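You operate a simulated robot arm through the tools that you are given. There is no shell and no other tool. Be economical: measure what you need, move in short steps, check, and stop when the job is done.

The job below is to be done with a simulated robot arm. You get a single attempt, and the scene is never put back.

Task
Put the core marked "maple" from the top of the desk on the top of the wooden table and the core that says "alder" on the silver sheet. Fetch the orange sheet from the top of the light box and set it in the barrow. Fetch the green pin and stand it in the left lb tray. Take the brown tape roll and leave it on the clear side of the core bench. Put the blue-banded core from the clear side of the core bench on the lower shelf of the set-up stand. Press the red button on the wide control box three times. Put the grey brake pad on the top of the desk away on the top of the wooden bench. Take the orange taped sheet and leave it on the top of the wooden table. Put the purple tape roll on the top of the desk away on the middle shelf of the green rack. Take the wooden block and put it on the upper shelf of the desk. Do these in any order. Set down upright: green pin, blue-banded core, wooden block.

The check looks at the end state, three seconds after you hand in, the way a careful person would. Anything else that was tipped, shoved, dropped, spilled or broken makes it a failure. Flat cloth is picked up by pressing the open fingertips on it (5 to 10 N) and closing them slowly along it; thin cloth reads only 2 to 8 mm in the jaws.

Robot
A 6-joint arm with a two-finger parallel gripper on a trunk, on a base that drives. Base frame: it is fixed to the floor where the robot stands at the start and does not move with it; the origin is under the middle of the robot, x ahead of it, y to its left, z up; the surface under the hand at the start is at about z = 760. Lengths are in mm, angles in degrees, forces in N, time in s.
With the tool pointing down near the work surface it reaches from about 400 to 920 mm from the robot's upright axis, wherever it stands. Its first joint turns from -115.0 to 115.0 degrees. Places, roughly: barrow [-2300, -3300, 400]; blue-banded core (9x9x20 cm) [-6400, 5600, 900]; brown tape roll (12x12x4 cm) [-8200, 7200, 600]; clear side of the core bench [-6400, 5300, 800]; core [750, -500, 1000]; green pin (3x3x6 cm) [600, -800, 800]; grey brake pad [750, -1000, 750]; lower shelf of the set-up stand [-7700, 5400, 300]; middle shelf of the green rack [-2100, 7600, 1000]; orange sheet [250, -500, 750]; orange taped sheet (16x5x3 cm) [700, 500, 800]; purple tape roll (12x12x5 cm) [700, 700, 800]; red button on the wide control box [-7500, 1700, 800]; silver sheet (11x15x1 cm) [700, 200, 800]; top of the wooden bench [1300, 5900, 800]; top of the wooden table [1300, 3000, 800]; tray1 (17x13 cm) [280, 580, 760]; upper shelf of the desk (18x30 cm) [360, 920, 440]; wooden block (5x4x6 cm) [500, 800, 800]. Payload 3.43 kg.
Tool frame: the origin (TCP) lies between the finger pads and is the grasp point; the fingertips stand 34 mm ahead of it; z points along the fingers, y is the line along which they close. The gripper opens to 128 mm. The fingers are 24 mm wide and 12 mm thick; the gripper's body (48 by 130 mm) begins 96 mm behind the TCP.
Orientation is that of the tool frame in the base frame, as a unit quaternion [x, y, z, w]. With the fingers straight down and closing along the base's y, the tool's x points along the base's -x, its y along +y and its z along -z.

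Tools
- The arm moves only by the tool arm_command. Its argument "increments" is text: rows parted by semicolons, each of 7 numbers parted by spaces: the shift along the tool's x, y, z in mm, then the turn, a rotation vector about the tool's x, y, z in degrees, then the opening, from 0 (shut) to 1 (fully open). In form: tx ty tz ax ay az gripper; .... A call has 1 to 20 rows; each row shifts and turns the commanded pose from where the row before left it, along the tool's axes as they then stand. Rows are played at 5 a second. More than 50 mm and 8.6 degrees between two rows, or a gripper value outside its range, and nothing of the call is played. Where a pose cannot be reached the arm comes as near as it can. A force on the tool above 40 N (or 10 N above the force at the start of the call, whichever is more), or a blocked arm, ends the call early, and 0.2 s more pass. The fingers move at their own pace (about 108 mm/s each) and stop on an object; they squeeze with about 28 N. The grip force told is the motor's: it shows also when the fingers shut on nothing. Time passes only in rows, and 0.2 s behind the last, so rows that do not move let the fingers close. It gives the time, the measured TCP pose, the force on the tool (base axes), the opening and the grip force at its end, in the units of the frame above (readings bear some noise), with the torque about the TCP (base axes, N m) and any sound that the robot's microphone picked up.
- Cameras (640 x 400 px; columns grow to the right, rows downward): "scene" is now at [55.1, 185.3, 1232.8]; the picture's right is [-0.13, -0.99, 0.00], its down [-0.55, 0.07, -0.83] and it looks along [0.82, -0.10, -0.56] (base axes); focal length 214 px, centre (320, 200). "wrist" rides on the gripper at [76, -11, -160] in the tool frame; the picture's right is [0.15, 0.99, 0.00], its down [-0.88, 0.13, -0.46] and it looks along [-0.45, 0.07, 0.89] (tool axes); focal length 234 px, centre (320, 200). There is no depth. A picture from a camera that has moved, and an enlarged one, comes with that camera's place and axes in the base frame and with its lens.
- capture(camera): a new picture of that camera. No time passes.
- lift_body(by): slides the trunk up (or, below 0, down) by that many mm; the arm and the scene camera ride with it, the base frame stays. It gives what a move gives, with no picture.
- steer(legs): drives the robot by 1 to 6 legs, each [ahead, turn to the left] in mm and degrees, along the robot's own axes; the way and the turn of a leg run together, so that a leg with both is an arc; at most 1500 mm and 180 degrees a leg. The arm and the cameras ride along, it lands a little off, and it stops where it bumps. It gives what a move gives.
- pan_tilt(pan, tilt): turns the head with the scene camera to pan (to the left, within 103 degrees either way) and tilt (down, from -29 to 69), counted from straight ahead of the robot. It gives what a move gives.
- zoom(camera, box): a new picture of the part [left, top, right, bottom] of that camera's present view, enlarged. No time passes.
- finish_job(): hands the job in; it is judged then, once.

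Go step by step. Nothing tells you exact positions but the pictures and the camera data: compare them with the known pose of the tool, close in by small moves and look again before you grip or let go. The budget is 535 turns and 310 pictures, counting those below and the enlarged ones. Unless the task says otherwise, let go and move clear before handing in, and close with one line.

The tools are called after "Request:" as name(argument=value, ...) on one line, values as JSON. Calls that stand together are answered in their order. arm_command: Moves the arm, as the interface text tells. Its arguments: {"type":"object","properties":{"increments":{"type":"string"}},"required":["increments"]} The other tools are called the same way: lift_body (by) slides the trunk up or down; steer (legs) drives the base; pan_tilt (pan, tilt) turns the head that bears the scene camera; capture (camera) takes a picture; zoom (camera, box) takes an enlarged picture of a part of a camera's view; finish_job () hands the job in.

At the start:

```text
t: 0.0
eef_pos: [532.6, -15.9, 1111.2]
tcp_rot: [-0.001, 1.0, 0.0, 0.0]
ft_force: [0.0, -0.4, 0.6]
torque: [0.01, 0.0, -0.01]
opening: 128.0
gripper_force: 0.1
trunk travel left (down, up): [-500.0, 290.0]
robot x, y, heading: [-3.0, -0.7, -0.1]
head pan, tilt: [-7.2, 33.9]
```

scene: 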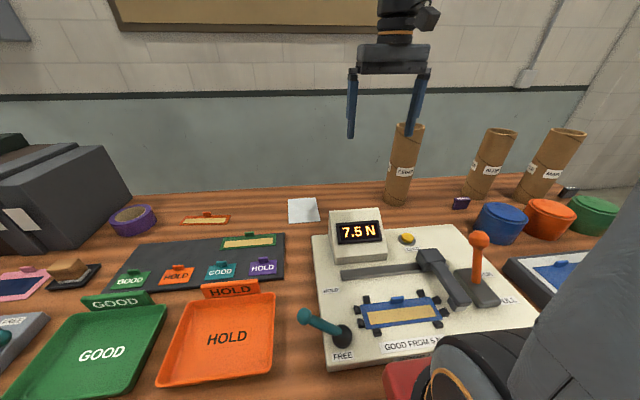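
wrist: 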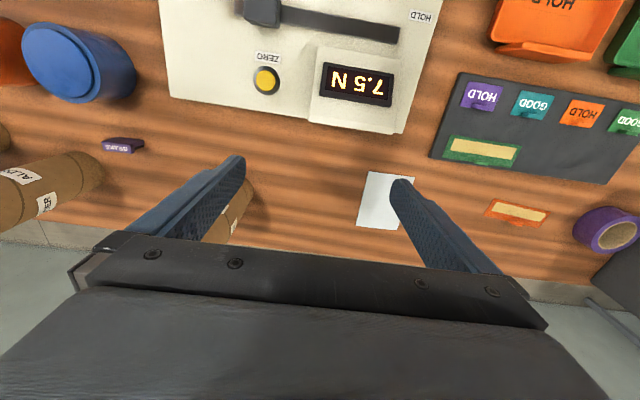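

I see the desk with three cores, trays, a tester and a tape roll. I'll look around with the head first to find each item.

Request:
pan_tilt(pan=45, tilt=40)

Request:
capture(camera="scene")

Request:
pan_tilt(pan=-50, tilt=40)

Request:
capture(camera="scene")

```text
t: 1.2
eef_pos: [533.0, -16.9, 1109.6]
tcp_rot: [0.0, 1.0, 0.0, 0.0]
ft_force: [-0.4, 0.6, -0.2]
torque: [0.02, -0.03, 0.01]
opening: 128.0
gripper_force: 0.0
trunk travel left (down, up): [-500.0, 290.0]
robot x, y, heading: [-3.2, 0.3, -0.3]
head pan, tilt: [45.0, 40.0]
```

```text
307 pictures are left
camera scene: at [27.3, 256.5, 1223.5], right [0.71, -0.71, 0.0], down [-0.45, -0.45, -0.77], along [0.54, 0.54, -0.64], focal length 214 px, centre (320, 200)
```

scene: 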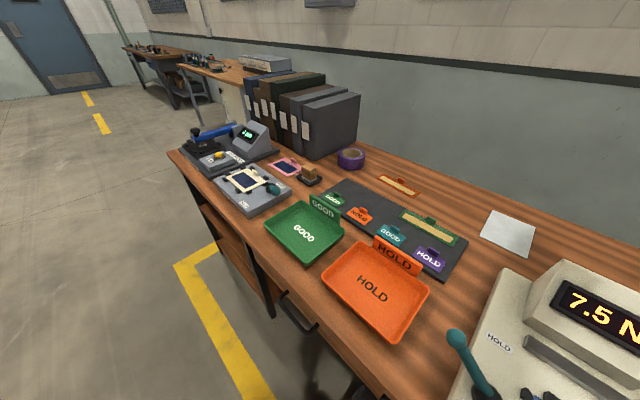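

```text
t: 2.9
eef_pos: [532.8, -15.7, 1108.4]
tcp_rot: [0.0, 1.0, 0.001, 0.0]
ft_force: [0.1, -0.3, 0.2]
torque: [0.0, 0.02, -0.01]
opening: 127.9
gripper_force: 0.0
trunk travel left (down, up): [-500.0, 290.0]
robot x, y, heading: [1.4, 4.5, -0.0]
head pan, tilt: [-50.0, 40.0]
```

```text
306 pictures are left
camera scene: at [21.8, 131.3, 1223.5], right [-0.77, -0.64, 0.0], down [-0.41, 0.49, -0.77], along [0.49, -0.59, -0.64], focal length 214 px, centre (320, 200)
```

scene: 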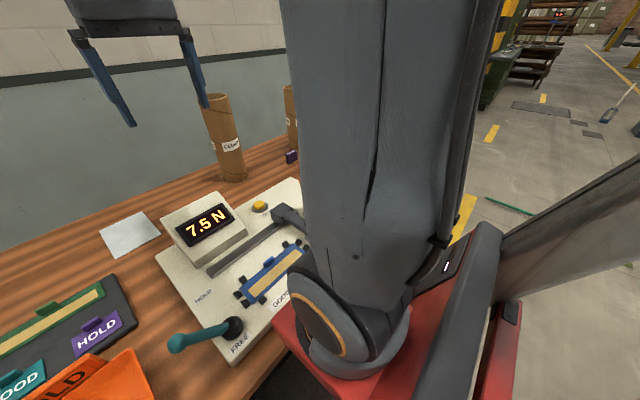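

Items on the left side are clear, but the arm hides the right. I'll raise the trunk and move the arm right to view with the wrist camera.

Request:
lift_body(by=200)

Request:
arm_command(increments="0 -50 0 0 0 0 1;0 -50 0 0 0 0 1;0 -50 0 0 0 0 1;0 -50 0 0 0 0 1;0 -50 0 0 0 0 1;20 -50 0 0 0 0 1;20 -50 0 0 0 0 1;20 -50 0 0 0 0 1;20 -50 0 0 0 0 1;20 -50 0 0 0 0 1;20 -50 0 0 0 0 1;20 -20 0 0 0 0 1")

Request:
capture(camera="wrist")

Request:
capture(camera="scene")

```text
t: 5.1
eef_pos: [533.3, -16.1, 1310.7]
tcp_rot: [0.0, 1.0, 0.0, 0.0]
ft_force: [0.4, -0.3, 0.3]
torque: [-0.04, -0.02, 0.01]
opening: 128.1
gripper_force: 0.0
trunk travel left (down, up): [-700.0, 90.0]
robot x, y, heading: [1.4, 0.7, -0.1]
head pan, tilt: [-50.0, 40.0]
```

```text
refused: row 6 steps farther than a row can; nothing moved
```

```text
305 pictures are left
camera wrist: at [457.4, -28.2, 1469.6], right [-0.15, 0.99, 0.0], down [0.88, 0.13, 0.46], along [0.45, 0.07, -0.89], focal length 234 px, centre (320, 200)
```

wrist: 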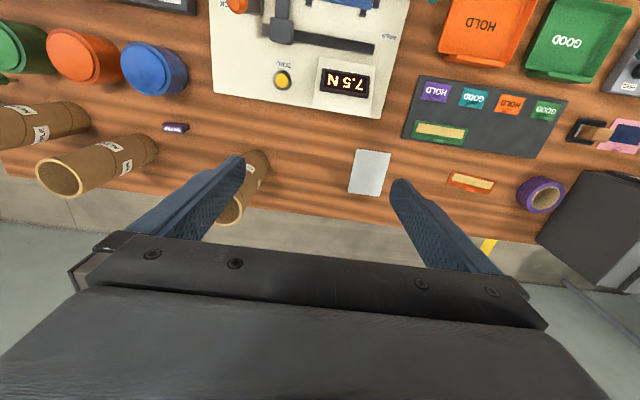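

```text
304 pictures are left
camera scene: at [-33.8, 131.3, 1423.5], right [-0.77, -0.64, 0.0], down [-0.41, 0.49, -0.77], along [0.49, -0.59, -0.64], focal length 214 px, centre (320, 200)
```

scene: 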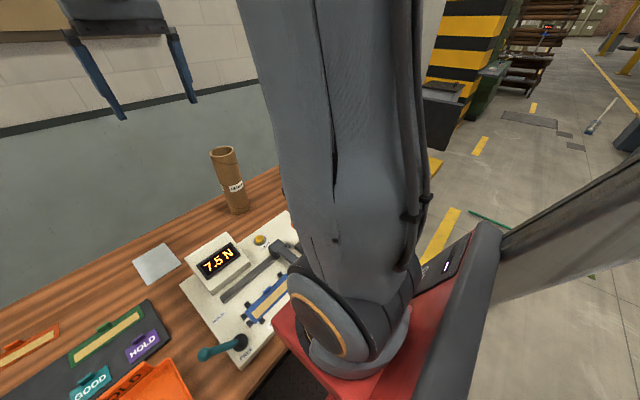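

Refused for row length; retry with y-only moves.

Request:
arm_command(increments="0 -50 0 0 0 0 1;0 -50 0 0 0 0 1;0 -50 0 0 0 0 1;0 -50 0 0 0 0 1;0 -50 0 0 0 0 1;15 -45 0 0 0 0 1;15 -45 0 0 0 0 1;15 -45 0 0 0 0 1;15 -45 0 0 0 0 1;15 -45 0 0 0 0 1;15 -45 0 0 0 0 1;15 -45 0 0 0 0 1")

Request:
capture(camera="wrist")

Request:
capture(camera="scene")

```text
t: 7.7
eef_pos: [427.7, -580.0, 1308.4]
tcp_rot: [0.0, 1.0, 0.001, 0.0]
ft_force: [0.0, 0.4, 0.3]
torque: [-0.07, 0.03, 0.01]
opening: 127.9
gripper_force: 0.1
trunk travel left (down, up): [-700.0, 90.0]
robot x, y, heading: [-0.6, 1.5, -0.1]
head pan, tilt: [-50.0, 40.0]
```

```text
303 pictures are left
camera wrist: at [351.9, -592.2, 1468.9], right [-0.15, 0.99, 0.0], down [0.88, 0.13, 0.46], along [0.45, 0.07, -0.89], focal length 234 px, centre (320, 200)
```

wrist: 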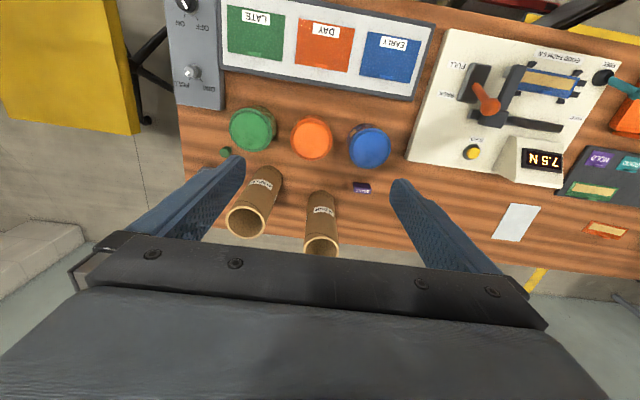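

```text
302 pictures are left
camera scene: at [-33.7, 131.7, 1423.5], right [-0.77, -0.64, 0.0], down [-0.41, 0.49, -0.77], along [0.49, -0.59, -0.64], focal length 214 px, centre (320, 200)
```

scene: 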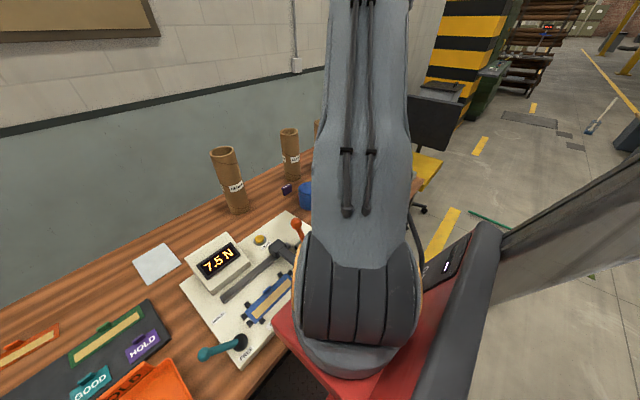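

I see the light box with green/orange/blue sheets, pots, and two more cores. Zooming for details: labels, pin, and sheet.

Request:
zoom(camera="wrist", box=[200, 0, 440, 150])

Request:
zoom(camera="wrist", box=[200, 110, 400, 260])

Request:
zoom(camera="scene", box=[200, 120, 340, 220])

```text
2.67 times, centred on (320, 75) of wrist
camera zoom: at [351.9, -592.2, 1468.9], right [-0.15, 0.99, 0.0], down [0.88, 0.13, 0.46], along [0.45, 0.07, -0.89], focal length 624 px, centre (320, 533)
```

zoom: 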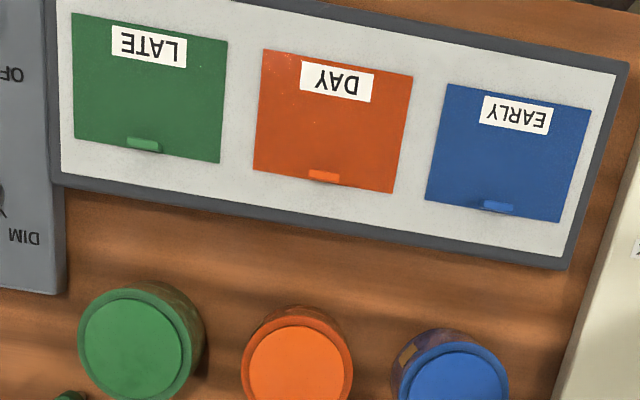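

```text
2.67 times, centred on (300, 185) of wrist
camera zoom: at [351.9, -592.2, 1468.9], right [-0.15, 0.99, 0.0], down [0.88, 0.13, 0.46], along [0.45, 0.07, -0.89], focal length 624 px, centre (373, 240)
```

zoom: 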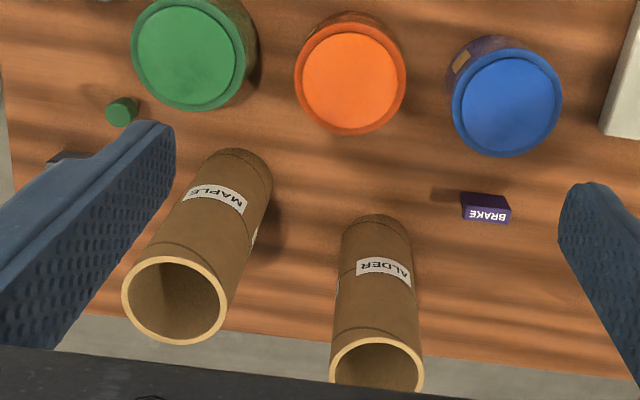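

```text
4.00 times, centred on (270, 170) of scene
camera zoom: at [-33.7, 131.7, 1423.5], right [-0.77, -0.64, 0.0], down [-0.41, 0.49, -0.77], along [0.49, -0.59, -0.64], focal length 858 px, centre (520, 320)
```

zoom: 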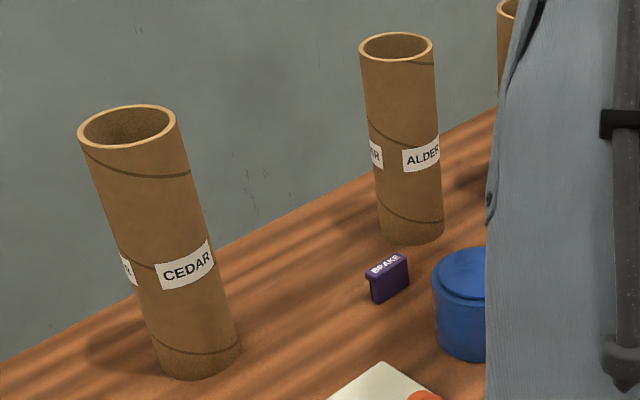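

Alder is estimated at (724,-531), maple near (665,-715). Moving over alder to check.

Request:
arm_command(increments="-45 8 0 0 0 0 1;-45 8 0 0 0 0 1;-45 8 0 0 0 0 1;-45 8 0 0 0 0 1;-45 8 0 0 0 0 1;-45 8 0 0 0 0 1;-26 1 40 0 0 0 1;0 0 50 0 0 0 1;0 0 40 0 0 0 1;0 0 0 0 0 0 1")

Request:
capture(camera="wrist")

Request:
capture(camera="scene")

```text
t: 9.9
eef_pos: [656.3, -472.3, 1137.2]
tcp_rot: [0.0, 1.0, 0.0, -0.001]
ft_force: [-0.3, 0.2, 0.5]
torque: [-0.02, 0.01, -0.03]
opening: 128.2
gripper_force: 0.1
out of reach, approached as far as the arm can: row 3, 4, 5, 6, 7
trunk travel left (down, up): [-700.0, 90.0]
robot x, y, heading: [-5.0, 2.7, -0.3]
head pan, tilt: [-50.0, 40.0]
```

```text
298 pictures are left
camera wrist: at [580.4, -483.3, 1297.7], right [-0.15, 0.99, 0.0], down [0.88, 0.13, 0.46], along [0.45, 0.07, -0.89], focal length 234 px, centre (320, 200)
```

wrist: 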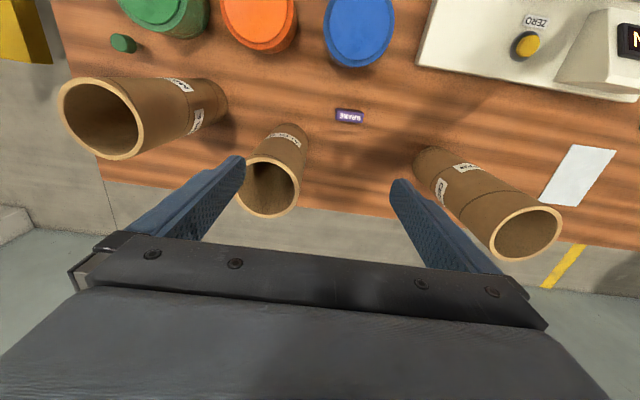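

```text
297 pictures are left
camera scene: at [-33.8, 131.1, 1423.6], right [-0.77, -0.64, 0.0], down [-0.41, 0.49, -0.77], along [0.49, -0.59, -0.64], focal length 214 px, centre (320, 200)
```

scene: 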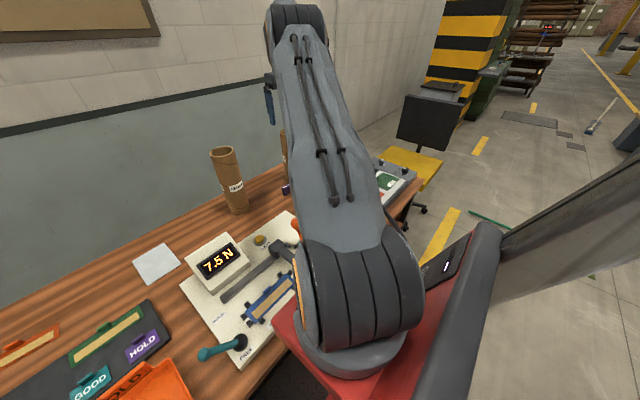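

Alder's rim triangulates to (724,-532, 997). Moving above it at z≈1050.

Request:
arm_command(increments="0 0 40 0 0 0 1;0 0 40 0 0 0 1;-17 -15 0 0 0 0 1;-17 -15 0 0 0 0 1;-17 -15 0 0 0 0 1;-17 -15 0 0 0 0 1;0 0 0 0 0 0 1")

Request:
capture(camera="wrist")

```text
t: 11.5
eef_pos: [689.3, -504.4, 1055.2]
tcp_rot: [0.0, 1.0, 0.0, 0.0]
ft_force: [0.6, 0.0, -0.1]
torque: [0.01, 0.02, 0.01]
opening: 127.8
gripper_force: 0.0
out of reach, approached as far as the arm can: row 5, 6
trunk travel left (down, up): [-700.0, 90.0]
robot x, y, heading: [-1.3, -1.2, 0.0]
head pan, tilt: [-50.0, 40.0]
```

```text
296 pictures are left
camera wrist: at [613.5, -515.3, 1215.5], right [-0.15, 0.99, 0.0], down [0.88, 0.13, 0.46], along [0.45, 0.07, -0.89], focal length 234 px, centre (320, 200)
```

wrist: 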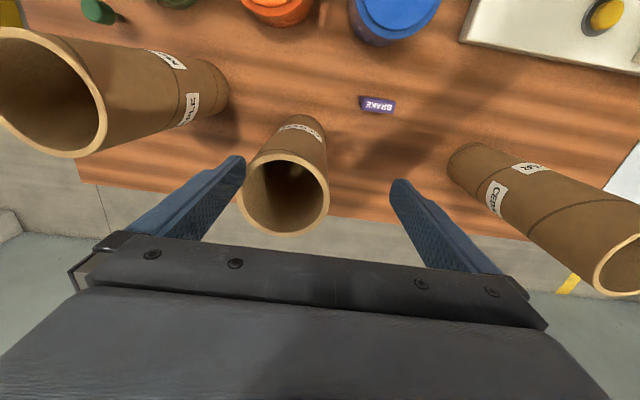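

Reach depends on height relative to the trunk. I'll raise the trunk fully, place the hand over alder, then descend with the trunk.

Request:
lift_body(by=90)

Request:
arm_command(increments="0 0 30 0 0 0 1;0 0 30 0 0 0 1;0 0 30 0 0 0 1;-12 -9 0 0 0 0 1;-12 -9 0 0 0 0 1;-12 -9 0 0 0 0 1;0 0 0 0 0 0 1")

Request:
capture(camera="wrist")

```text
t: 12.7
eef_pos: [665.0, -504.1, 1145.4]
tcp_rot: [0.0, 1.0, 0.0, 0.0]
ft_force: [0.5, 0.4, 0.1]
torque: [0.01, 0.0, 0.03]
opening: 127.8
gripper_force: 0.1
trunk travel left (down, up): [-790.0, 0.0]
robot x, y, heading: [2.8, -0.5, 0.3]
head pan, tilt: [-50.0, 40.0]
```

```text
t: 14.3
eef_pos: [671.0, -509.0, 1056.2]
tcp_rot: [0.0, 1.0, 0.0, 0.0]
ft_force: [-0.9, 0.4, -0.2]
torque: [0.04, 0.0, 0.0]
opening: 128.1
gripper_force: 0.0
out of reach, approached as far as the arm can: row 4, 5, 6
trunk travel left (down, up): [-790.0, 0.0]
robot x, y, heading: [0.1, -2.1, 0.1]
head pan, tilt: [-50.0, 40.0]
```

```text
295 pictures are left
camera wrist: at [594.0, -520.4, 1216.3], right [-0.15, 0.99, 0.0], down [0.88, 0.13, 0.46], along [0.45, 0.07, -0.89], focal length 234 px, centre (320, 200)
```

wrist: 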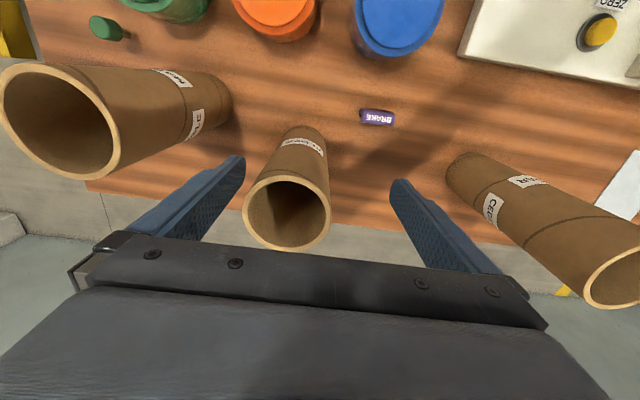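

The trunk leans back as it rises, so alder can't be reached from here. I'll retract the arm and reposition the base to y≈-550.

Request:
arm_command(increments="30 20 -30 0 0 0 1;30 20 -30 0 0 0 1;30 35 0 0 0 0 1;30 35 0 0 0 0 1;30 35 0 0 0 0 1;30 35 0 0 0 0 1;0 48 0 0 0 0 1;0 48 0 0 0 0 1;0 48 0 0 0 0 1;0 48 0 0 0 0 1;0 48 0 0 0 0 1;0 48 0 0 0 0 1")

Request:
steer(legs=[[-350, 0], [0, -90], [560, 0], [0, 90]])

Request:
pan_tilt(pan=0, tilt=45)

Request:
capture(camera="scene")

```text
t: 16.9
eef_pos: [490.2, -40.5, 1114.2]
tcp_rot: [0.0, 1.0, 0.0, 0.001]
ft_force: [-0.4, 0.0, 0.0]
torque: [0.05, 0.02, 0.01]
opening: 127.9
gripper_force: 0.1
trunk travel left (down, up): [-790.0, 0.0]
robot x, y, heading: [-0.2, 0.6, -0.2]
head pan, tilt: [-50.0, 40.0]
```

```text
t: 29.7
eef_pos: [135.3, -588.4, 1114.6]
tcp_rot: [-0.008, 1.0, 0.0, 0.0]
ft_force: [0.5, -0.3, -0.1]
torque: [-0.02, 0.0, 0.03]
opening: 128.0
gripper_force: 0.1
trunk travel left (down, up): [-790.0, 0.0]
robot x, y, heading: [-355.0, -558.4, 0.7]
head pan, tilt: [-50.0, 40.0]
```

```text
t: 30.9
eef_pos: [133.4, -588.4, 1114.7]
tcp_rot: [-0.008, 1.0, 0.0, -0.001]
ft_force: [-0.2, -1.0, 0.3]
torque: [-0.04, 0.0, 0.0]
opening: 127.9
gripper_force: 0.2
trunk travel left (down, up): [-790.0, 0.0]
robot x, y, heading: [-354.4, -557.5, 0.9]
head pan, tilt: [0.0, 45.0]
```

```text
294 pictures are left
camera scene: at [-391.4, -360.1, 1506.3], right [0.02, -1.0, 0.0], down [-0.71, -0.01, -0.71], along [0.71, 0.01, -0.71], focal length 214 px, centre (320, 200)
```

scene: 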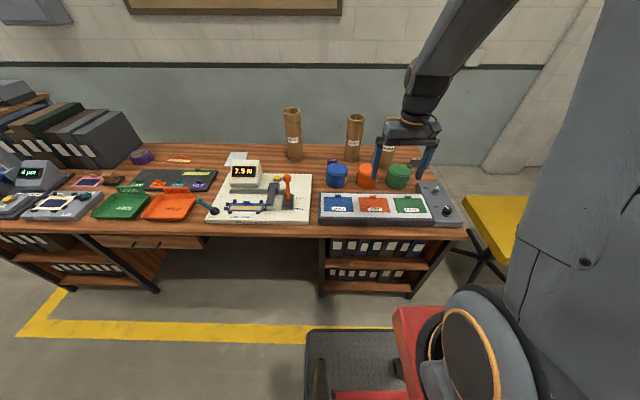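

The robot has a front deck that might bump the desk shelf. I'll lower the trunk for a parallax measurement of how far the deck reaches.

Request:
pan_tilt(pan=0, tilt=62)

Request:
capture(camera="scene")

Request:
lift_body(by=-240)

Request:
capture(camera="scene")

```text
t: 31.7
eef_pos: [137.7, -587.5, 1115.2]
tcp_rot: [-0.008, 1.0, 0.0, -0.001]
ft_force: [-0.6, 0.9, -0.2]
torque: [0.03, -0.02, 0.01]
opening: 127.9
gripper_force: 0.0
trunk travel left (down, up): [-790.0, 0.0]
robot x, y, heading: [-355.9, -554.8, 0.9]
head pan, tilt: [0.0, 62.0]
```

```text
293 pictures are left
camera scene: at [-408.3, -360.3, 1484.6], right [0.02, -1.0, 0.0], down [-0.88, -0.02, -0.47], along [0.47, 0.01, -0.88], focal length 214 px, centre (320, 200)
```

scene: 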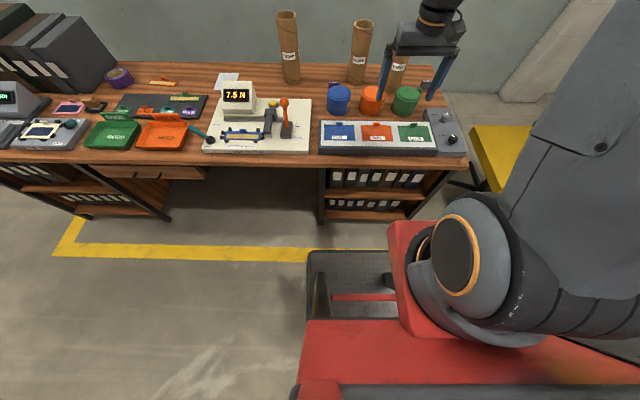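

```text
t: 34.2
eef_pos: [135.2, -587.9, 875.2]
tcp_rot: [-0.008, 1.0, 0.0, 0.001]
ft_force: [0.7, -0.3, 0.8]
torque: [0.01, 0.0, 0.03]
opening: 128.4
gripper_force: 0.0
trunk travel left (down, up): [-550.0, 240.0]
robot x, y, heading: [-357.1, -555.5, 1.0]
head pan, tilt: [0.0, 62.0]
```

```text
292 pictures are left
camera scene: at [-341.6, -359.1, 1244.5], right [0.02, -1.0, 0.0], down [-0.88, -0.02, -0.47], along [0.47, 0.01, -0.88], focal length 214 px, centre (320, 200)
```

scene: 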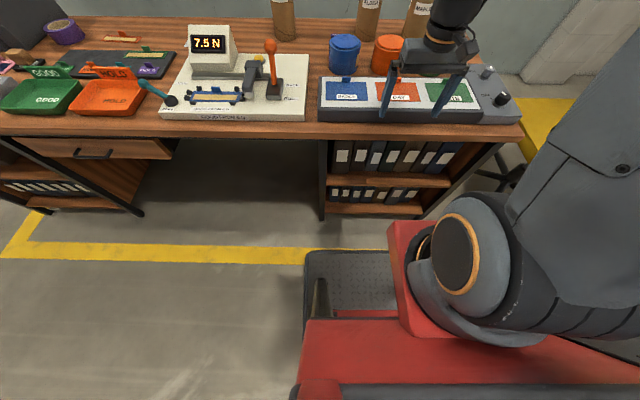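

The base front reaches about 290 mm ahead, so I can approach only to x≈-175 here; I'll tilt the tool forward for the far cores. Raising the arm, then driving ahead.

Request:
arm_command(increments="0 0 -50 0 0 0 1;0 0 -50 0 0 0 1;0 0 -50 0 0 0 1;0 0 -50 0 0 0 1;0 0 -25 0 0 0 1")

Request:
steer(legs=[[175, -1]])

Request:
capture(camera="scene")

Request:
capture(camera="wrist")

```text
t: 35.4
eef_pos: [135.4, -587.6, 1100.7]
tcp_rot: [-0.009, 1.0, 0.0, 0.0]
ft_force: [-0.3, 0.5, 0.0]
torque: [0.0, 0.02, 0.01]
opening: 128.0
gripper_force: 0.0
trunk travel left (down, up): [-550.0, 240.0]
robot x, y, heading: [-357.3, -554.1, 0.9]
head pan, tilt: [0.0, 62.0]
```

```text
t: 36.9
eef_pos: [310.0, -596.0, 1099.7]
tcp_rot: [0.0, 1.0, 0.0, 0.0]
ft_force: [1.0, 0.1, -0.2]
torque: [0.0, -0.04, 0.01]
opening: 128.2
gripper_force: 0.0
trunk travel left (down, up): [-550.0, 240.0]
robot x, y, heading: [-182.4, -555.6, 0.2]
head pan, tilt: [0.0, 62.0]
```

```text
291 pictures are left
camera scene: at [-162.2, -357.8, 1244.5], right [0.0, -1.0, 0.0], down [-0.88, 0.0, -0.47], along [0.47, 0.0, -0.88], focal length 214 px, centre (320, 200)
```

scene: 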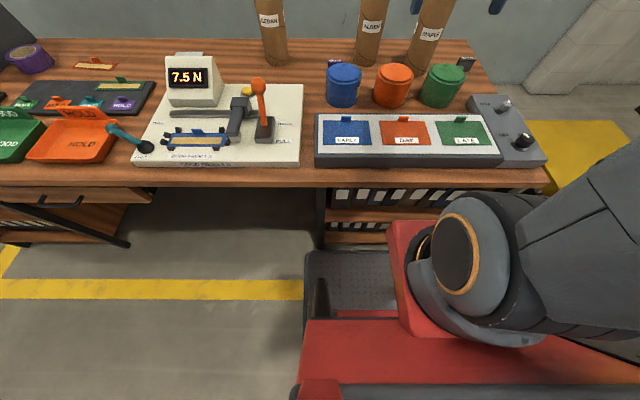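

```text
290 pictures are left
camera wrist: at [234.5, -607.3, 1258.8], right [-0.15, 0.99, 0.0], down [0.88, 0.13, 0.46], along [0.45, 0.07, -0.89], focal length 234 px, centre (320, 200)
```

wrist: 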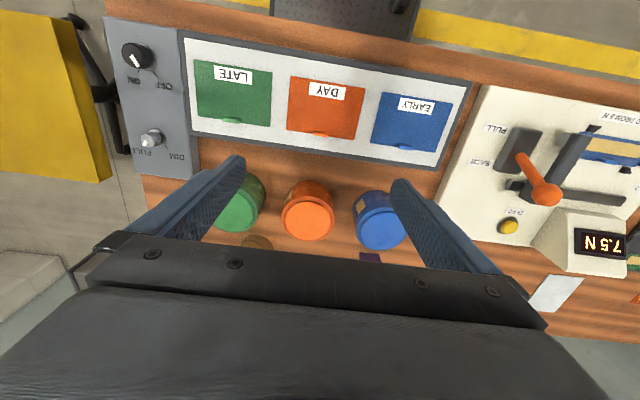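

Now I'll tilt the tool 30° forward and move above alder at z≈1060.

Request:
arm_command(increments="0 0 0 0 -7.5 0 1;0 0 0 0 -7.5 0 1;0 0 0 0 -7.5 0 1;0 0 0 0 -7.5 0 1;-37.6 7.2 26.8 0 0 0 1;-37.6 7.2 26.8 0 0 0 1;-37.6 7.2 26.8 0 0 0 1;-37.6 7.2 26.8 0 0 0 1;-37.6 7.2 26.8 0 0 0 1;-37.6 7.2 26.8 0 0 0 1;-37.6 7.2 26.8 0 0 0 1;-37.6 7.2 26.8 0 0 0 1;-37.6 7.2 26.8 0 0 0 1;0 0 0 0 0 0 1")

Request:
capture(camera="wrist")

Request:
pan_tilt(pan=-15, tilt=30)

Request:
capture(camera="scene")

```text
t: 39.9
eef_pos: [734.2, -532.8, 1057.3]
tcp_rot: [0.0, 0.966, -0.001, 0.259]
ft_force: [-0.4, -0.6, 0.6]
torque: [0.01, 0.0, 0.0]
opening: 128.1
gripper_force: 0.0
out of reach, approached as far as the arm can: row 4
trunk travel left (down, up): [-550.0, 240.0]
robot x, y, heading: [-182.6, -554.8, -0.1]
head pan, tilt: [0.0, 62.0]
```

```text
289 pictures are left
camera wrist: at [588.6, -544.8, 1158.5], right [-0.13, 0.99, -0.07], down [0.53, 0.13, 0.83], along [0.84, 0.07, -0.55], focal length 234 px, centre (320, 200)
```

wrist: 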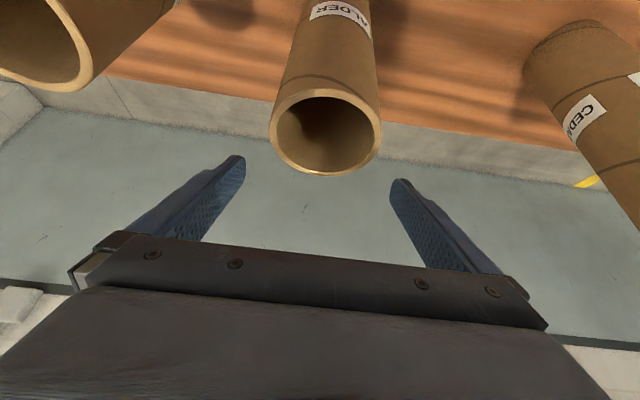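

```text
t: 40.8
eef_pos: [732.9, -532.9, 1058.4]
tcp_rot: [0.0, 0.966, -0.001, 0.259]
ft_force: [0.0, 0.1, 0.3]
torque: [0.02, 0.01, -0.06]
opening: 128.1
gripper_force: 0.0
trunk travel left (down, up): [-550.0, 240.0]
robot x, y, heading: [-179.6, -553.8, 0.3]
head pan, tilt: [-15.0, 30.0]
```

```text
288 pictures are left
camera scene: at [-139.1, -381.1, 1288.8], right [-0.26, -0.97, 0.0], down [-0.48, 0.13, -0.87], along [0.84, -0.22, -0.5], focal length 214 px, centre (320, 200)
```

scene: 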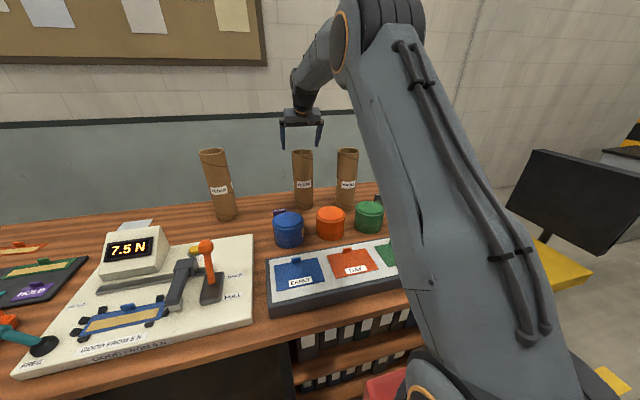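

Rim centre reads (726,-533,997), aligned. Descending and gripping.

Request:
arm_command(increments="19 0 26.8 0 0 0 1;19 0 26.8 0 0 0 1;19 0 26.8 0 0 0 1;0 0 0 0 0 0 1;0 0 0 0 0 0 0.6;0 0 0 0 0 0 0.4;0 0 0 0 0 0 0.2;0 0 0 0 0 0 0.2")

Request:
capture(camera="wrist")

```text
t: 42.6
eef_pos: [723.9, -532.5, 958.6]
tcp_rot: [-0.001, 0.966, -0.001, 0.258]
ft_force: [0.0, -1.5, 0.0]
torque: [-0.15, -0.01, -0.04]
opening: 85.6
gripper_force: 27.6
trunk travel left (down, up): [-550.0, 240.0]
robot x, y, heading: [-180.1, -553.5, 0.2]
head pan, tilt: [-15.0, 30.0]
```

```text
287 pictures are left
camera wrist: at [577.5, -543.1, 1058.7], right [-0.13, 0.99, -0.07], down [0.53, 0.13, 0.84], along [0.84, 0.07, -0.54], focal length 234 px, centre (320, 200)
```

wrist: 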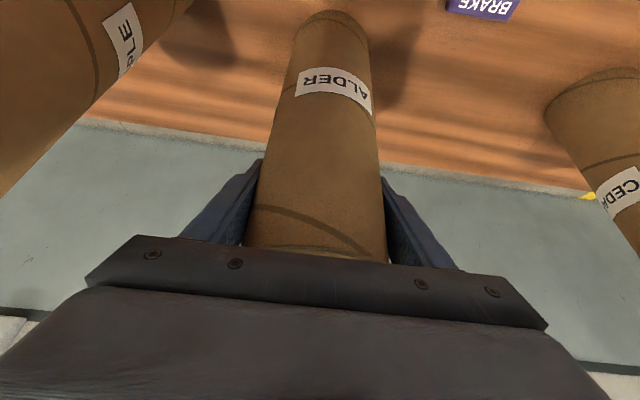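

Gripped at 85.6 mm. Lifting vertically, then pulling back.

Request:
arm_command(increments="-5 0 -8.66 0 0 0 0.2;-10 0 -17.3 0 0 0 0.2;-20 0 -34.6 0 0 0 0.2;-20 0 -34.6 0 0 0 0.2;-20 0 -34.6 0 0 0 0.2;-20 0 -34.6 0 0 0 0.2;34.6 0 -20 0 0 0 0.2;34.6 0 -20 0 0 0 0.2;34.6 0 -20 0 0 0 0.2;34.6 0 -20 0 0 0 0.2;34.6 0 -20 0 0 0 0.2;34.6 0 -20 0 0 0 0.2;34.6 0 -20 0 0 0 0.2")

Request:
capture(camera="scene")

```text
t: 45.4
eef_pos: [442.9, -532.9, 1146.8]
tcp_rot: [0.0, 0.966, 0.0, 0.259]
ft_force: [-0.4, 0.4, -4.4]
torque: [-0.03, -0.02, -0.01]
opening: 85.9
gripper_force: 28.3
trunk travel left (down, up): [-550.0, 240.0]
robot x, y, heading: [-179.0, -557.5, -0.1]
head pan, tilt: [-15.0, 30.0]
```

```text
286 pictures are left
camera scene: at [-138.5, -381.1, 1288.9], right [-0.26, -0.97, 0.0], down [-0.48, 0.13, -0.87], along [0.84, -0.22, -0.5], focal length 214 px, centre (320, 200)
```

scene: 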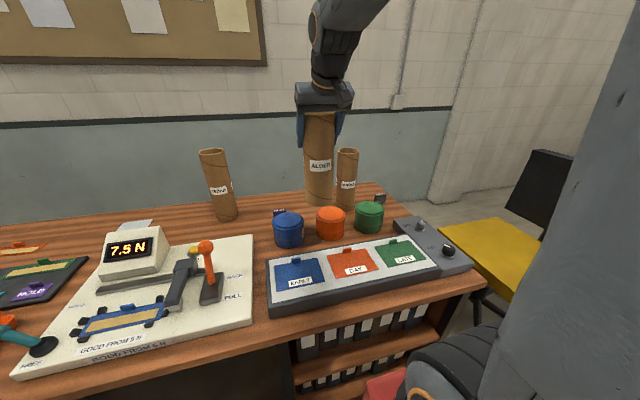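

Alder is held. Backing off and driving to in front of the silver sheet.

Request:
steer(legs=[[-200, 0], [0, 90], [710, 0], [0, -90]])

Request:
pan_tilt(pan=0, tilt=35)

Request:
capture(camera="scene")

```text
t: 58.2
eef_pos: [247.7, 177.8, 1147.5]
tcp_rot: [0.002, 0.966, 0.0, 0.258]
ft_force: [-0.7, 0.1, -3.2]
torque: [0.04, -0.03, 0.02]
opening: 85.8
gripper_force: 27.8
trunk travel left (down, up): [-550.0, 240.0]
robot x, y, heading: [-373.1, 162.7, -0.4]
head pan, tilt: [-15.0, 30.0]
```

```text
t: 59.0
eef_pos: [248.1, 178.7, 1148.1]
tcp_rot: [0.002, 0.966, 0.0, 0.258]
ft_force: [0.7, 0.7, -3.2]
torque: [0.01, -0.02, -0.02]
opening: 85.6
gripper_force: 28.0
trunk travel left (down, up): [-550.0, 240.0]
robot x, y, heading: [-374.7, 159.1, -0.1]
head pan, tilt: [0.0, 35.0]
```

```text
285 pictures are left
camera scene: at [-333.4, 356.0, 1281.1], right [-0.01, -1.0, 0.0], down [-0.57, 0.0, -0.82], along [0.82, 0.0, -0.57], focal length 214 px, centre (320, 200)
```

scene: 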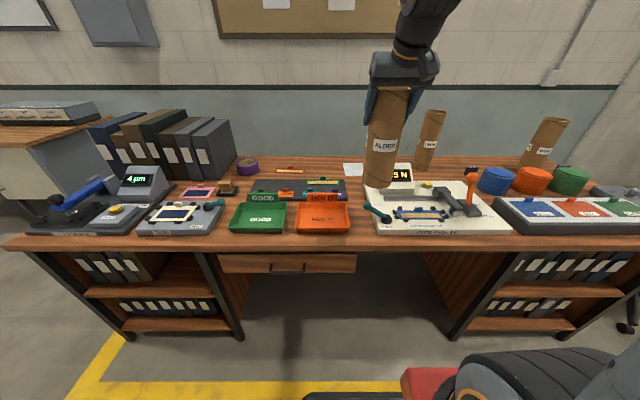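

Driving forward and looking at the silver sheet.

Request:
steer(legs=[[310, 0]])

Request:
capture(camera="scene")

Request:
capture(camera="wrist")

```text
t: 61.0
eef_pos: [558.8, 178.6, 1147.6]
tcp_rot: [0.002, 0.966, -0.001, 0.258]
ft_force: [0.0, 0.4, -3.6]
torque: [0.01, 0.0, -0.01]
opening: 85.9
gripper_force: 28.1
trunk travel left (down, up): [-550.0, 240.0]
robot x, y, heading: [-62.3, 154.0, -0.3]
head pan, tilt: [0.0, 35.0]
```

```text
284 pictures are left
camera scene: at [-21.6, 354.8, 1281.1], right [0.0, -1.0, 0.0], down [-0.57, 0.0, -0.82], along [0.82, 0.0, -0.57], focal length 214 px, centre (320, 200)
```

scene: 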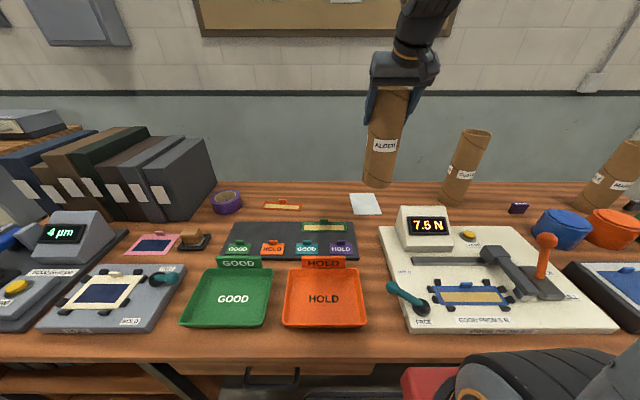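

```text
283 pictures are left
camera wrist: at [414.6, 166.9, 1247.6], right [-0.12, 0.99, -0.07], down [0.53, 0.13, 0.83], along [0.84, 0.06, -0.55], focal length 234 px, centre (320, 200)
```

wrist: 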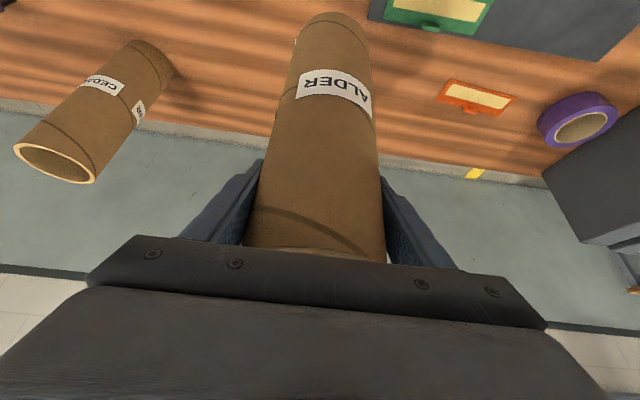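

Request:
zoom(camera="scene", box=[320, 160, 416, 220])

```text
6.67 times, centred on (368, 190) of scene
camera zoom: at [-21.6, 354.8, 1281.1], right [0.0, -1.0, 0.0], down [-0.57, 0.0, -0.82], along [0.82, 0.0, -0.57], focal length 1430 px, centre (0, 267)
```

zoom: 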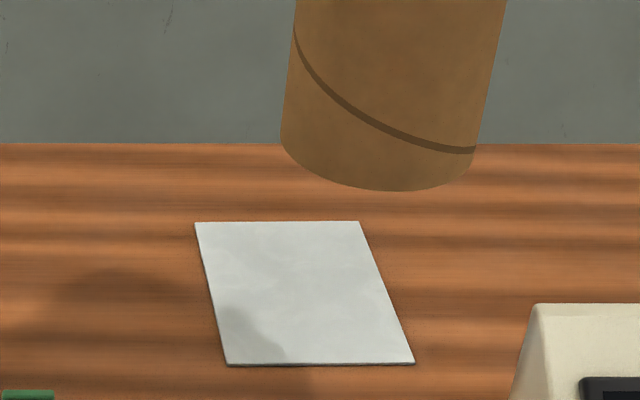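

The silver sheet centre is (702,170). Moving over and descending.

Request:
arm_command(increments="-41.3 -2.9 23.9 0 0 0 0.2;-41.3 -2.9 23.9 0 0 0 0.2;-41.3 -2.9 23.9 0 0 0 0.2;20 0 34.6 0 0 0 0.2;20 0 34.6 0 0 0 0.2;20 0 34.6 0 0 0 0.2;15 0 26 0 0 0 0.2;0 0 0 0 0 0 0.2")

Request:
zoom(camera="scene", box=[320, 160, 416, 220])

```text
t: 62.9
eef_pos: [702.4, 168.9, 996.7]
tcp_rot: [0.002, 0.966, -0.001, 0.259]
ft_force: [-0.2, 0.3, -3.1]
torque: [0.02, -0.01, 0.0]
opening: 86.0
gripper_force: 27.6
trunk travel left (down, up): [-550.0, 240.0]
robot x, y, heading: [-63.5, 161.0, -0.2]
head pan, tilt: [0.0, 35.0]
```

```text
6.67 times, centred on (368, 190) of scene
camera zoom: at [-21.5, 354.8, 1281.1], right [0.0, -1.0, 0.0], down [-0.57, 0.0, -0.82], along [0.82, 0.0, -0.57], focal length 1430 px, centre (0, 267)
```

zoom: 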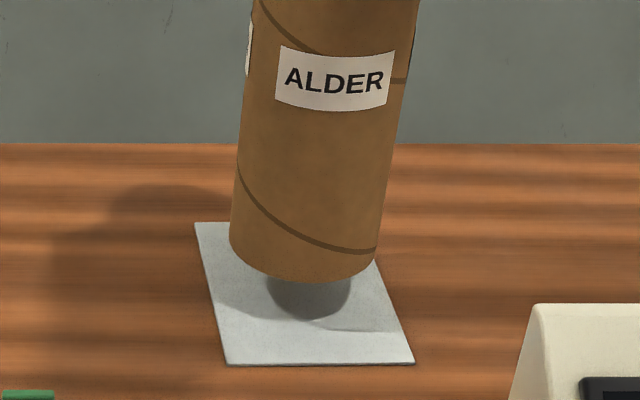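

Well centred. Lowering gently.

Request:
arm_command(increments="7 0 12.1 0 0 0 0.2;5 0 8.7 0 0 0 0.2;2.5 0 4.3 0 0 0 0.2;1 0 1.7 0 0 0 0.2;1 0 1.7 0 0 0 0.2;0 0 0 0 0 0 0.2")

Request:
zoom(camera="scene", box=[320, 160, 416, 220])

```text
t: 64.2
eef_pos: [702.7, 169.7, 964.5]
tcp_rot: [0.002, 0.966, 0.0, 0.258]
ft_force: [-0.5, -0.3, -2.6]
torque: [-0.01, -0.02, 0.01]
opening: 86.0
gripper_force: 28.0
trunk travel left (down, up): [-550.0, 240.0]
robot x, y, heading: [-64.6, 160.2, -0.2]
head pan, tilt: [0.0, 35.0]
```

```text
6.67 times, centred on (368, 190) of scene
camera zoom: at [-21.5, 354.8, 1281.1], right [0.0, -1.0, 0.0], down [-0.57, 0.0, -0.82], along [0.82, 0.0, -0.57], focal length 1430 px, centre (0, 267)
```

zoom: 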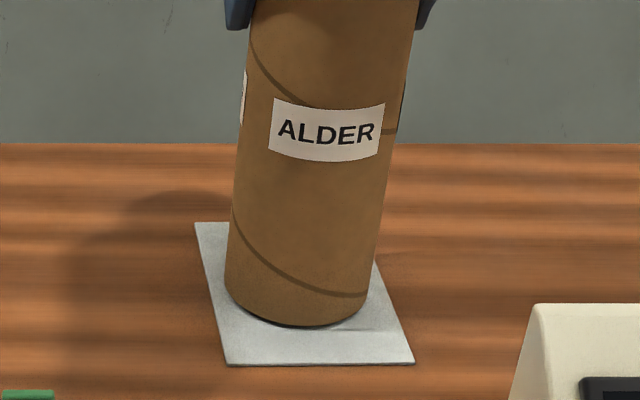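

Nearly touching. A few millimetres more until contact force shows.

Request:
arm_command(increments="0.8 0 1.3 0 0 0 0.2;0.8 0 1.3 0 0 0 0.2;0 0 0 0 0 0 0.2")

```text
t: 65.0
eef_pos: [702.6, 169.5, 960.4]
tcp_rot: [0.001, 0.966, 0.0, 0.259]
ft_force: [-0.3, -0.2, -4.1]
torque: [-0.04, -0.03, 0.0]
opening: 85.9
gripper_force: 28.0
trunk travel left (down, up): [-550.0, 240.0]
robot x, y, heading: [-63.3, 161.2, -0.2]
head pan, tilt: [0.0, 35.0]
```

Request:
arm_command(increments="0.5 0 0.87 0 0 0 0.2;0 0 0 0 0 0 0.2")

Request:
arm_command(increments="0.5 0 0.87 0 0 0 0.2;0 0 0 0 0 0 0.2")

```text
t: 65.7
eef_pos: [702.6, 169.0, 960.4]
tcp_rot: [0.002, 0.966, -0.001, 0.26]
ft_force: [-0.3, -0.3, 1.6]
torque: [0.14, 0.12, -0.01]
opening: 86.1
gripper_force: 28.4
trunk travel left (down, up): [-550.0, 240.0]
robot x, y, heading: [-62.6, 156.3, -0.2]
head pan, tilt: [0.0, 35.0]
```

```text
t: 66.2
eef_pos: [702.7, 168.3, 961.4]
tcp_rot: [0.002, 0.965, 0.0, 0.261]
ft_force: [-3.7, 0.8, 12.9]
torque: [0.45, 0.38, 0.07]
opening: 85.8
gripper_force: 28.0
trunk travel left (down, up): [-550.0, 240.0]
robot x, y, heading: [-62.3, 159.0, -0.4]
head pan, tilt: [0.0, 35.0]
```

Contact made. Releasing and lifting straight up.

Request:
arm_command(increments="-0.5 0 -0.87 0 0 0 0.2;0 0 0 0 0 0 0.75;0 0 0 0 0 0 1;0 0 0 0 0 0 1;0 0 0 0 0 0 1;-15 0 -26 0 0 0 1;-20 0 -34.6 0 0 0 1;-20 0 -34.6 0 0 0 1;-20 0 -34.6 0 0 0 1;0 0 0 0 0 0 1")

Request:
capture(camera="scene")

```text
t: 68.5
eef_pos: [703.5, 168.3, 1109.4]
tcp_rot: [0.002, 0.966, -0.001, 0.258]
ft_force: [0.3, -0.3, 0.1]
torque: [0.03, 0.0, 0.02]
opening: 127.8
gripper_force: 0.1
trunk travel left (down, up): [-550.0, 240.0]
robot x, y, heading: [-63.8, 163.4, -0.1]
head pan, tilt: [0.0, 35.0]
```

```text
279 pictures are left
camera scene: at [-21.6, 354.8, 1281.1], right [0.0, -1.0, 0.0], down [-0.57, 0.0, -0.82], along [0.82, 0.0, -0.57], focal length 214 px, centre (320, 200)
```

scene: 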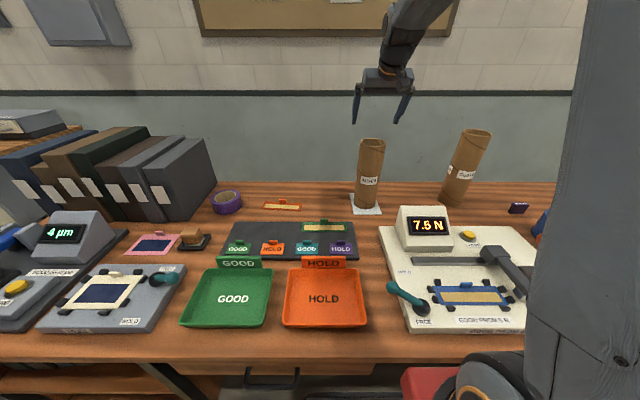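

Alder stands on the silver sheet. Now zooming on the wooden block, taped sheet and tape roll.

Request:
zoom(camera="scene", box=[110, 180, 270, 280])

Request:
zoom(camera="scene", box=[200, 170, 360, 270])

```text
4.00 times, centred on (190, 230) of scene
camera zoom: at [-21.6, 354.8, 1281.1], right [0.0, -1.0, 0.0], down [-0.57, 0.0, -0.82], along [0.82, 0.0, -0.57], focal length 858 px, centre (840, 80)
```

zoom: 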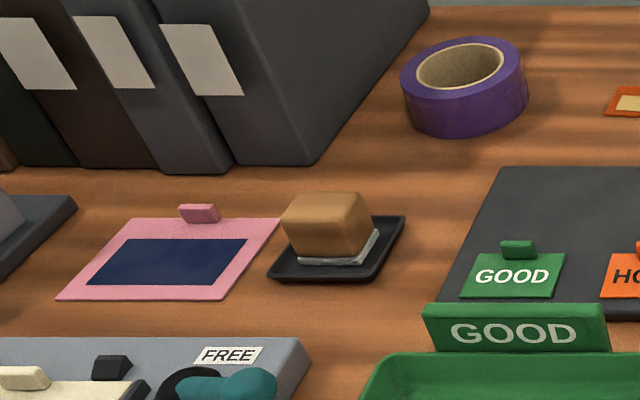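

```text
4.00 times, centred on (280, 220) of scene
camera zoom: at [-21.6, 354.8, 1281.1], right [0.0, -1.0, 0.0], down [-0.57, 0.0, -0.82], along [0.82, 0.0, -0.57], focal length 858 px, centre (480, 120)
```

zoom: 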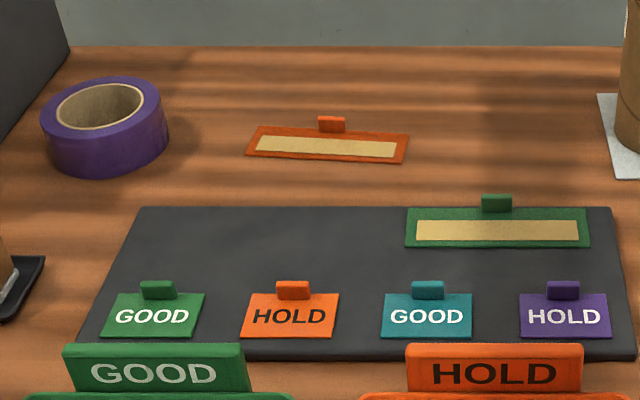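

The block is a wooden stamp in a pad near (480,770). I'll tilt the tool to 60° and move the base to the left part of the desk, then look into the shelf.

Request:
arm_command(increments="-10 0 -17 0 0 0 1;34.6 0 -20 0 0 0 1;34.6 0 -20 0 0 0 1;34.6 0 -20 0 0 0 1;34.6 0 -20 0 0 0 1;34.6 0 -20 0 0 0 1;0 0 0 0 -7.5 0 1;0 0 0 0 -7.5 0 1;0 0 0 0 -7.5 0 1;0 0 0 0 -7.5 0 1")

Request:
steer(legs=[[-360, 0], [0, 90], [640, 0], [0, -90]])

Request:
lift_body(by=-300)

Request:
pan_tilt(pan=0, tilt=35)

Request:
capture(camera="scene")

```text
t: 70.7
eef_pos: [503.2, 169.9, 1129.5]
tcp_rot: [0.001, 0.882, -0.001, 0.472]
ft_force: [-0.1, 0.5, 0.8]
torque: [0.03, 0.0, -0.01]
opening: 128.1
gripper_force: 0.1
out of reach, approached as far as the arm can: row 10
trunk travel left (down, up): [-550.0, 240.0]
robot x, y, heading: [-64.5, 159.6, -0.1]
head pan, tilt: [0.0, 35.0]
```

```text
t: 83.9
eef_pos: [127.4, 822.2, 1129.5]
tcp_rot: [-0.006, 0.882, 0.002, 0.472]
ft_force: [-0.4, 0.4, 0.5]
torque: [-0.01, -0.01, 0.02]
opening: 128.1
gripper_force: 0.2
trunk travel left (down, up): [-550.0, 240.0]
robot x, y, heading: [-440.6, 801.8, 0.8]
head pan, tilt: [0.0, 35.0]
```

```text
t: 86.9
eef_pos: [210.6, 824.4, 829.7]
tcp_rot: [-0.007, 0.882, 0.003, 0.471]
ft_force: [0.2, -0.6, -0.3]
torque: [0.0, 0.0, -0.03]
opening: 128.1
gripper_force: 0.2
trunk travel left (down, up): [-250.0, 540.0]
robot x, y, heading: [-439.3, 798.2, 0.7]
head pan, tilt: [0.0, 35.0]
```

```text
t: 87.5
eef_pos: [211.2, 824.3, 830.2]
tcp_rot: [-0.006, 0.882, 0.003, 0.472]
ft_force: [0.2, 0.2, -0.3]
torque: [0.0, 0.0, -0.03]
opening: 127.8
gripper_force: 0.1
trunk travel left (down, up): [-250.0, 540.0]
robot x, y, heading: [-437.5, 804.7, 0.5]
head pan, tilt: [0.0, 35.0]
```

```text
276 pictures are left
camera scene: at [-317.2, 1000.5, 981.1], right [0.01, -1.0, 0.0], down [-0.57, -0.01, -0.82], along [0.82, 0.01, -0.57], focal length 214 px, centre (320, 200)
```

scene: 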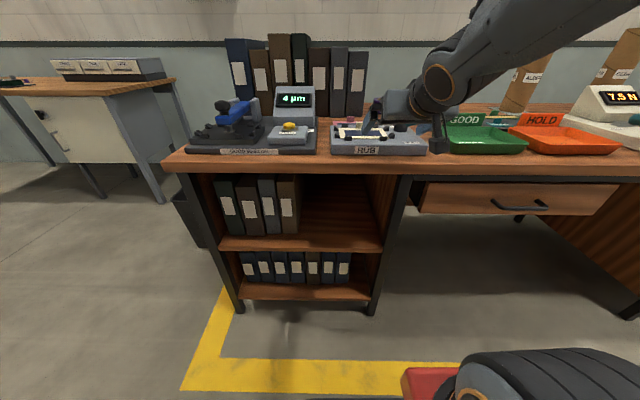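

The hand sits close to the "RUB" device, so I raise it first. The upper shelf has free space around (340,930). Then raise trunk, drive forward, and look at the block.

Request:
arm_command(increments="-41.6 0 -27.7 0 0 0 1;-41.6 0 -27.7 0 0 0 1;-41.6 0 -27.7 0 0 0 1")

Request:
lift_body(by=200)

Request:
steer(legs=[[230, 0]])

Request:
capture(camera="scene")

Request:
capture(camera="wrist")

```text
t: 88.3
eef_pos: [248.0, 826.3, 967.2]
tcp_rot: [-0.006, 0.882, 0.003, 0.471]
ft_force: [-0.2, -0.6, -0.6]
torque: [0.0, 0.01, 0.02]
opening: 128.1
gripper_force: 0.1
out of reach, approached as far as the arm can: row 1, 2, 3
trunk travel left (down, up): [-250.0, 540.0]
robot x, y, heading: [-440.3, 802.9, 0.6]
head pan, tilt: [0.0, 35.0]
```

```text
t: 90.5
eef_pos: [247.6, 825.5, 1170.8]
tcp_rot: [-0.005, 0.882, 0.002, 0.471]
ft_force: [-0.3, 0.5, 0.2]
torque: [-0.01, 0.02, -0.02]
opening: 127.7
gripper_force: 0.1
trunk travel left (down, up): [-450.0, 340.0]
robot x, y, heading: [-437.7, 802.1, 0.7]
head pan, tilt: [0.0, 35.0]
```

```text
t: 92.2
eef_pos: [480.6, 826.1, 1170.8]
tcp_rot: [-0.004, 0.882, 0.002, 0.471]
ft_force: [0.3, 0.6, -0.2]
torque: [0.06, 0.0, -0.03]
opening: 128.0
gripper_force: 0.0
trunk travel left (down, up): [-450.0, 340.0]
robot x, y, heading: [-207.8, 805.1, 0.6]
head pan, tilt: [0.0, 35.0]
```

```text
275 pictures are left
camera scene: at [-139.5, 1002.3, 1181.1], right [0.01, -1.0, 0.0], down [-0.57, -0.01, -0.82], along [0.82, 0.01, -0.57], focal length 214 px, centre (320, 200)
```

scene: 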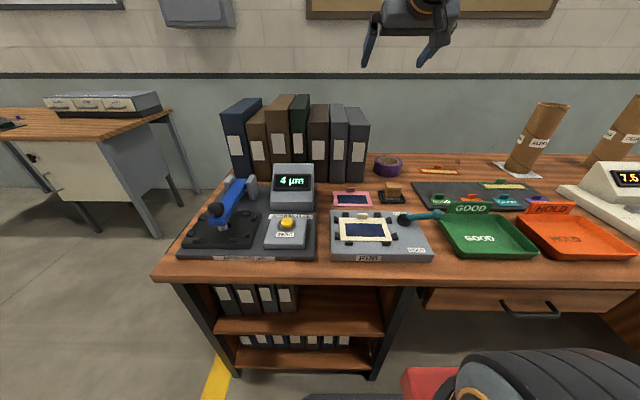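

```text
274 pictures are left
camera wrist: at [305.4, 813.6, 1196.3], right [-0.09, 0.99, -0.12], down [0.11, 0.13, 0.99], along [0.99, 0.08, -0.12], focal length 234 px, centre (320, 200)
```

wrist: 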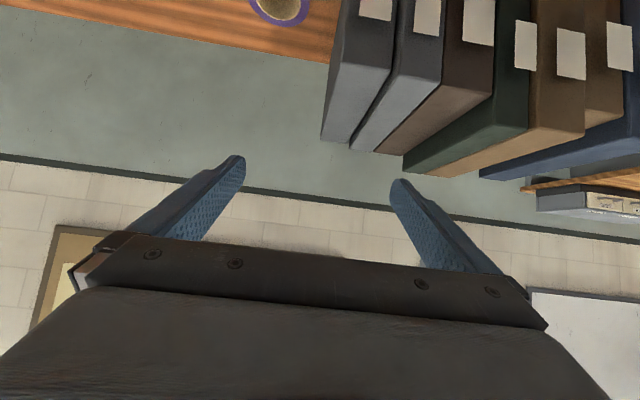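

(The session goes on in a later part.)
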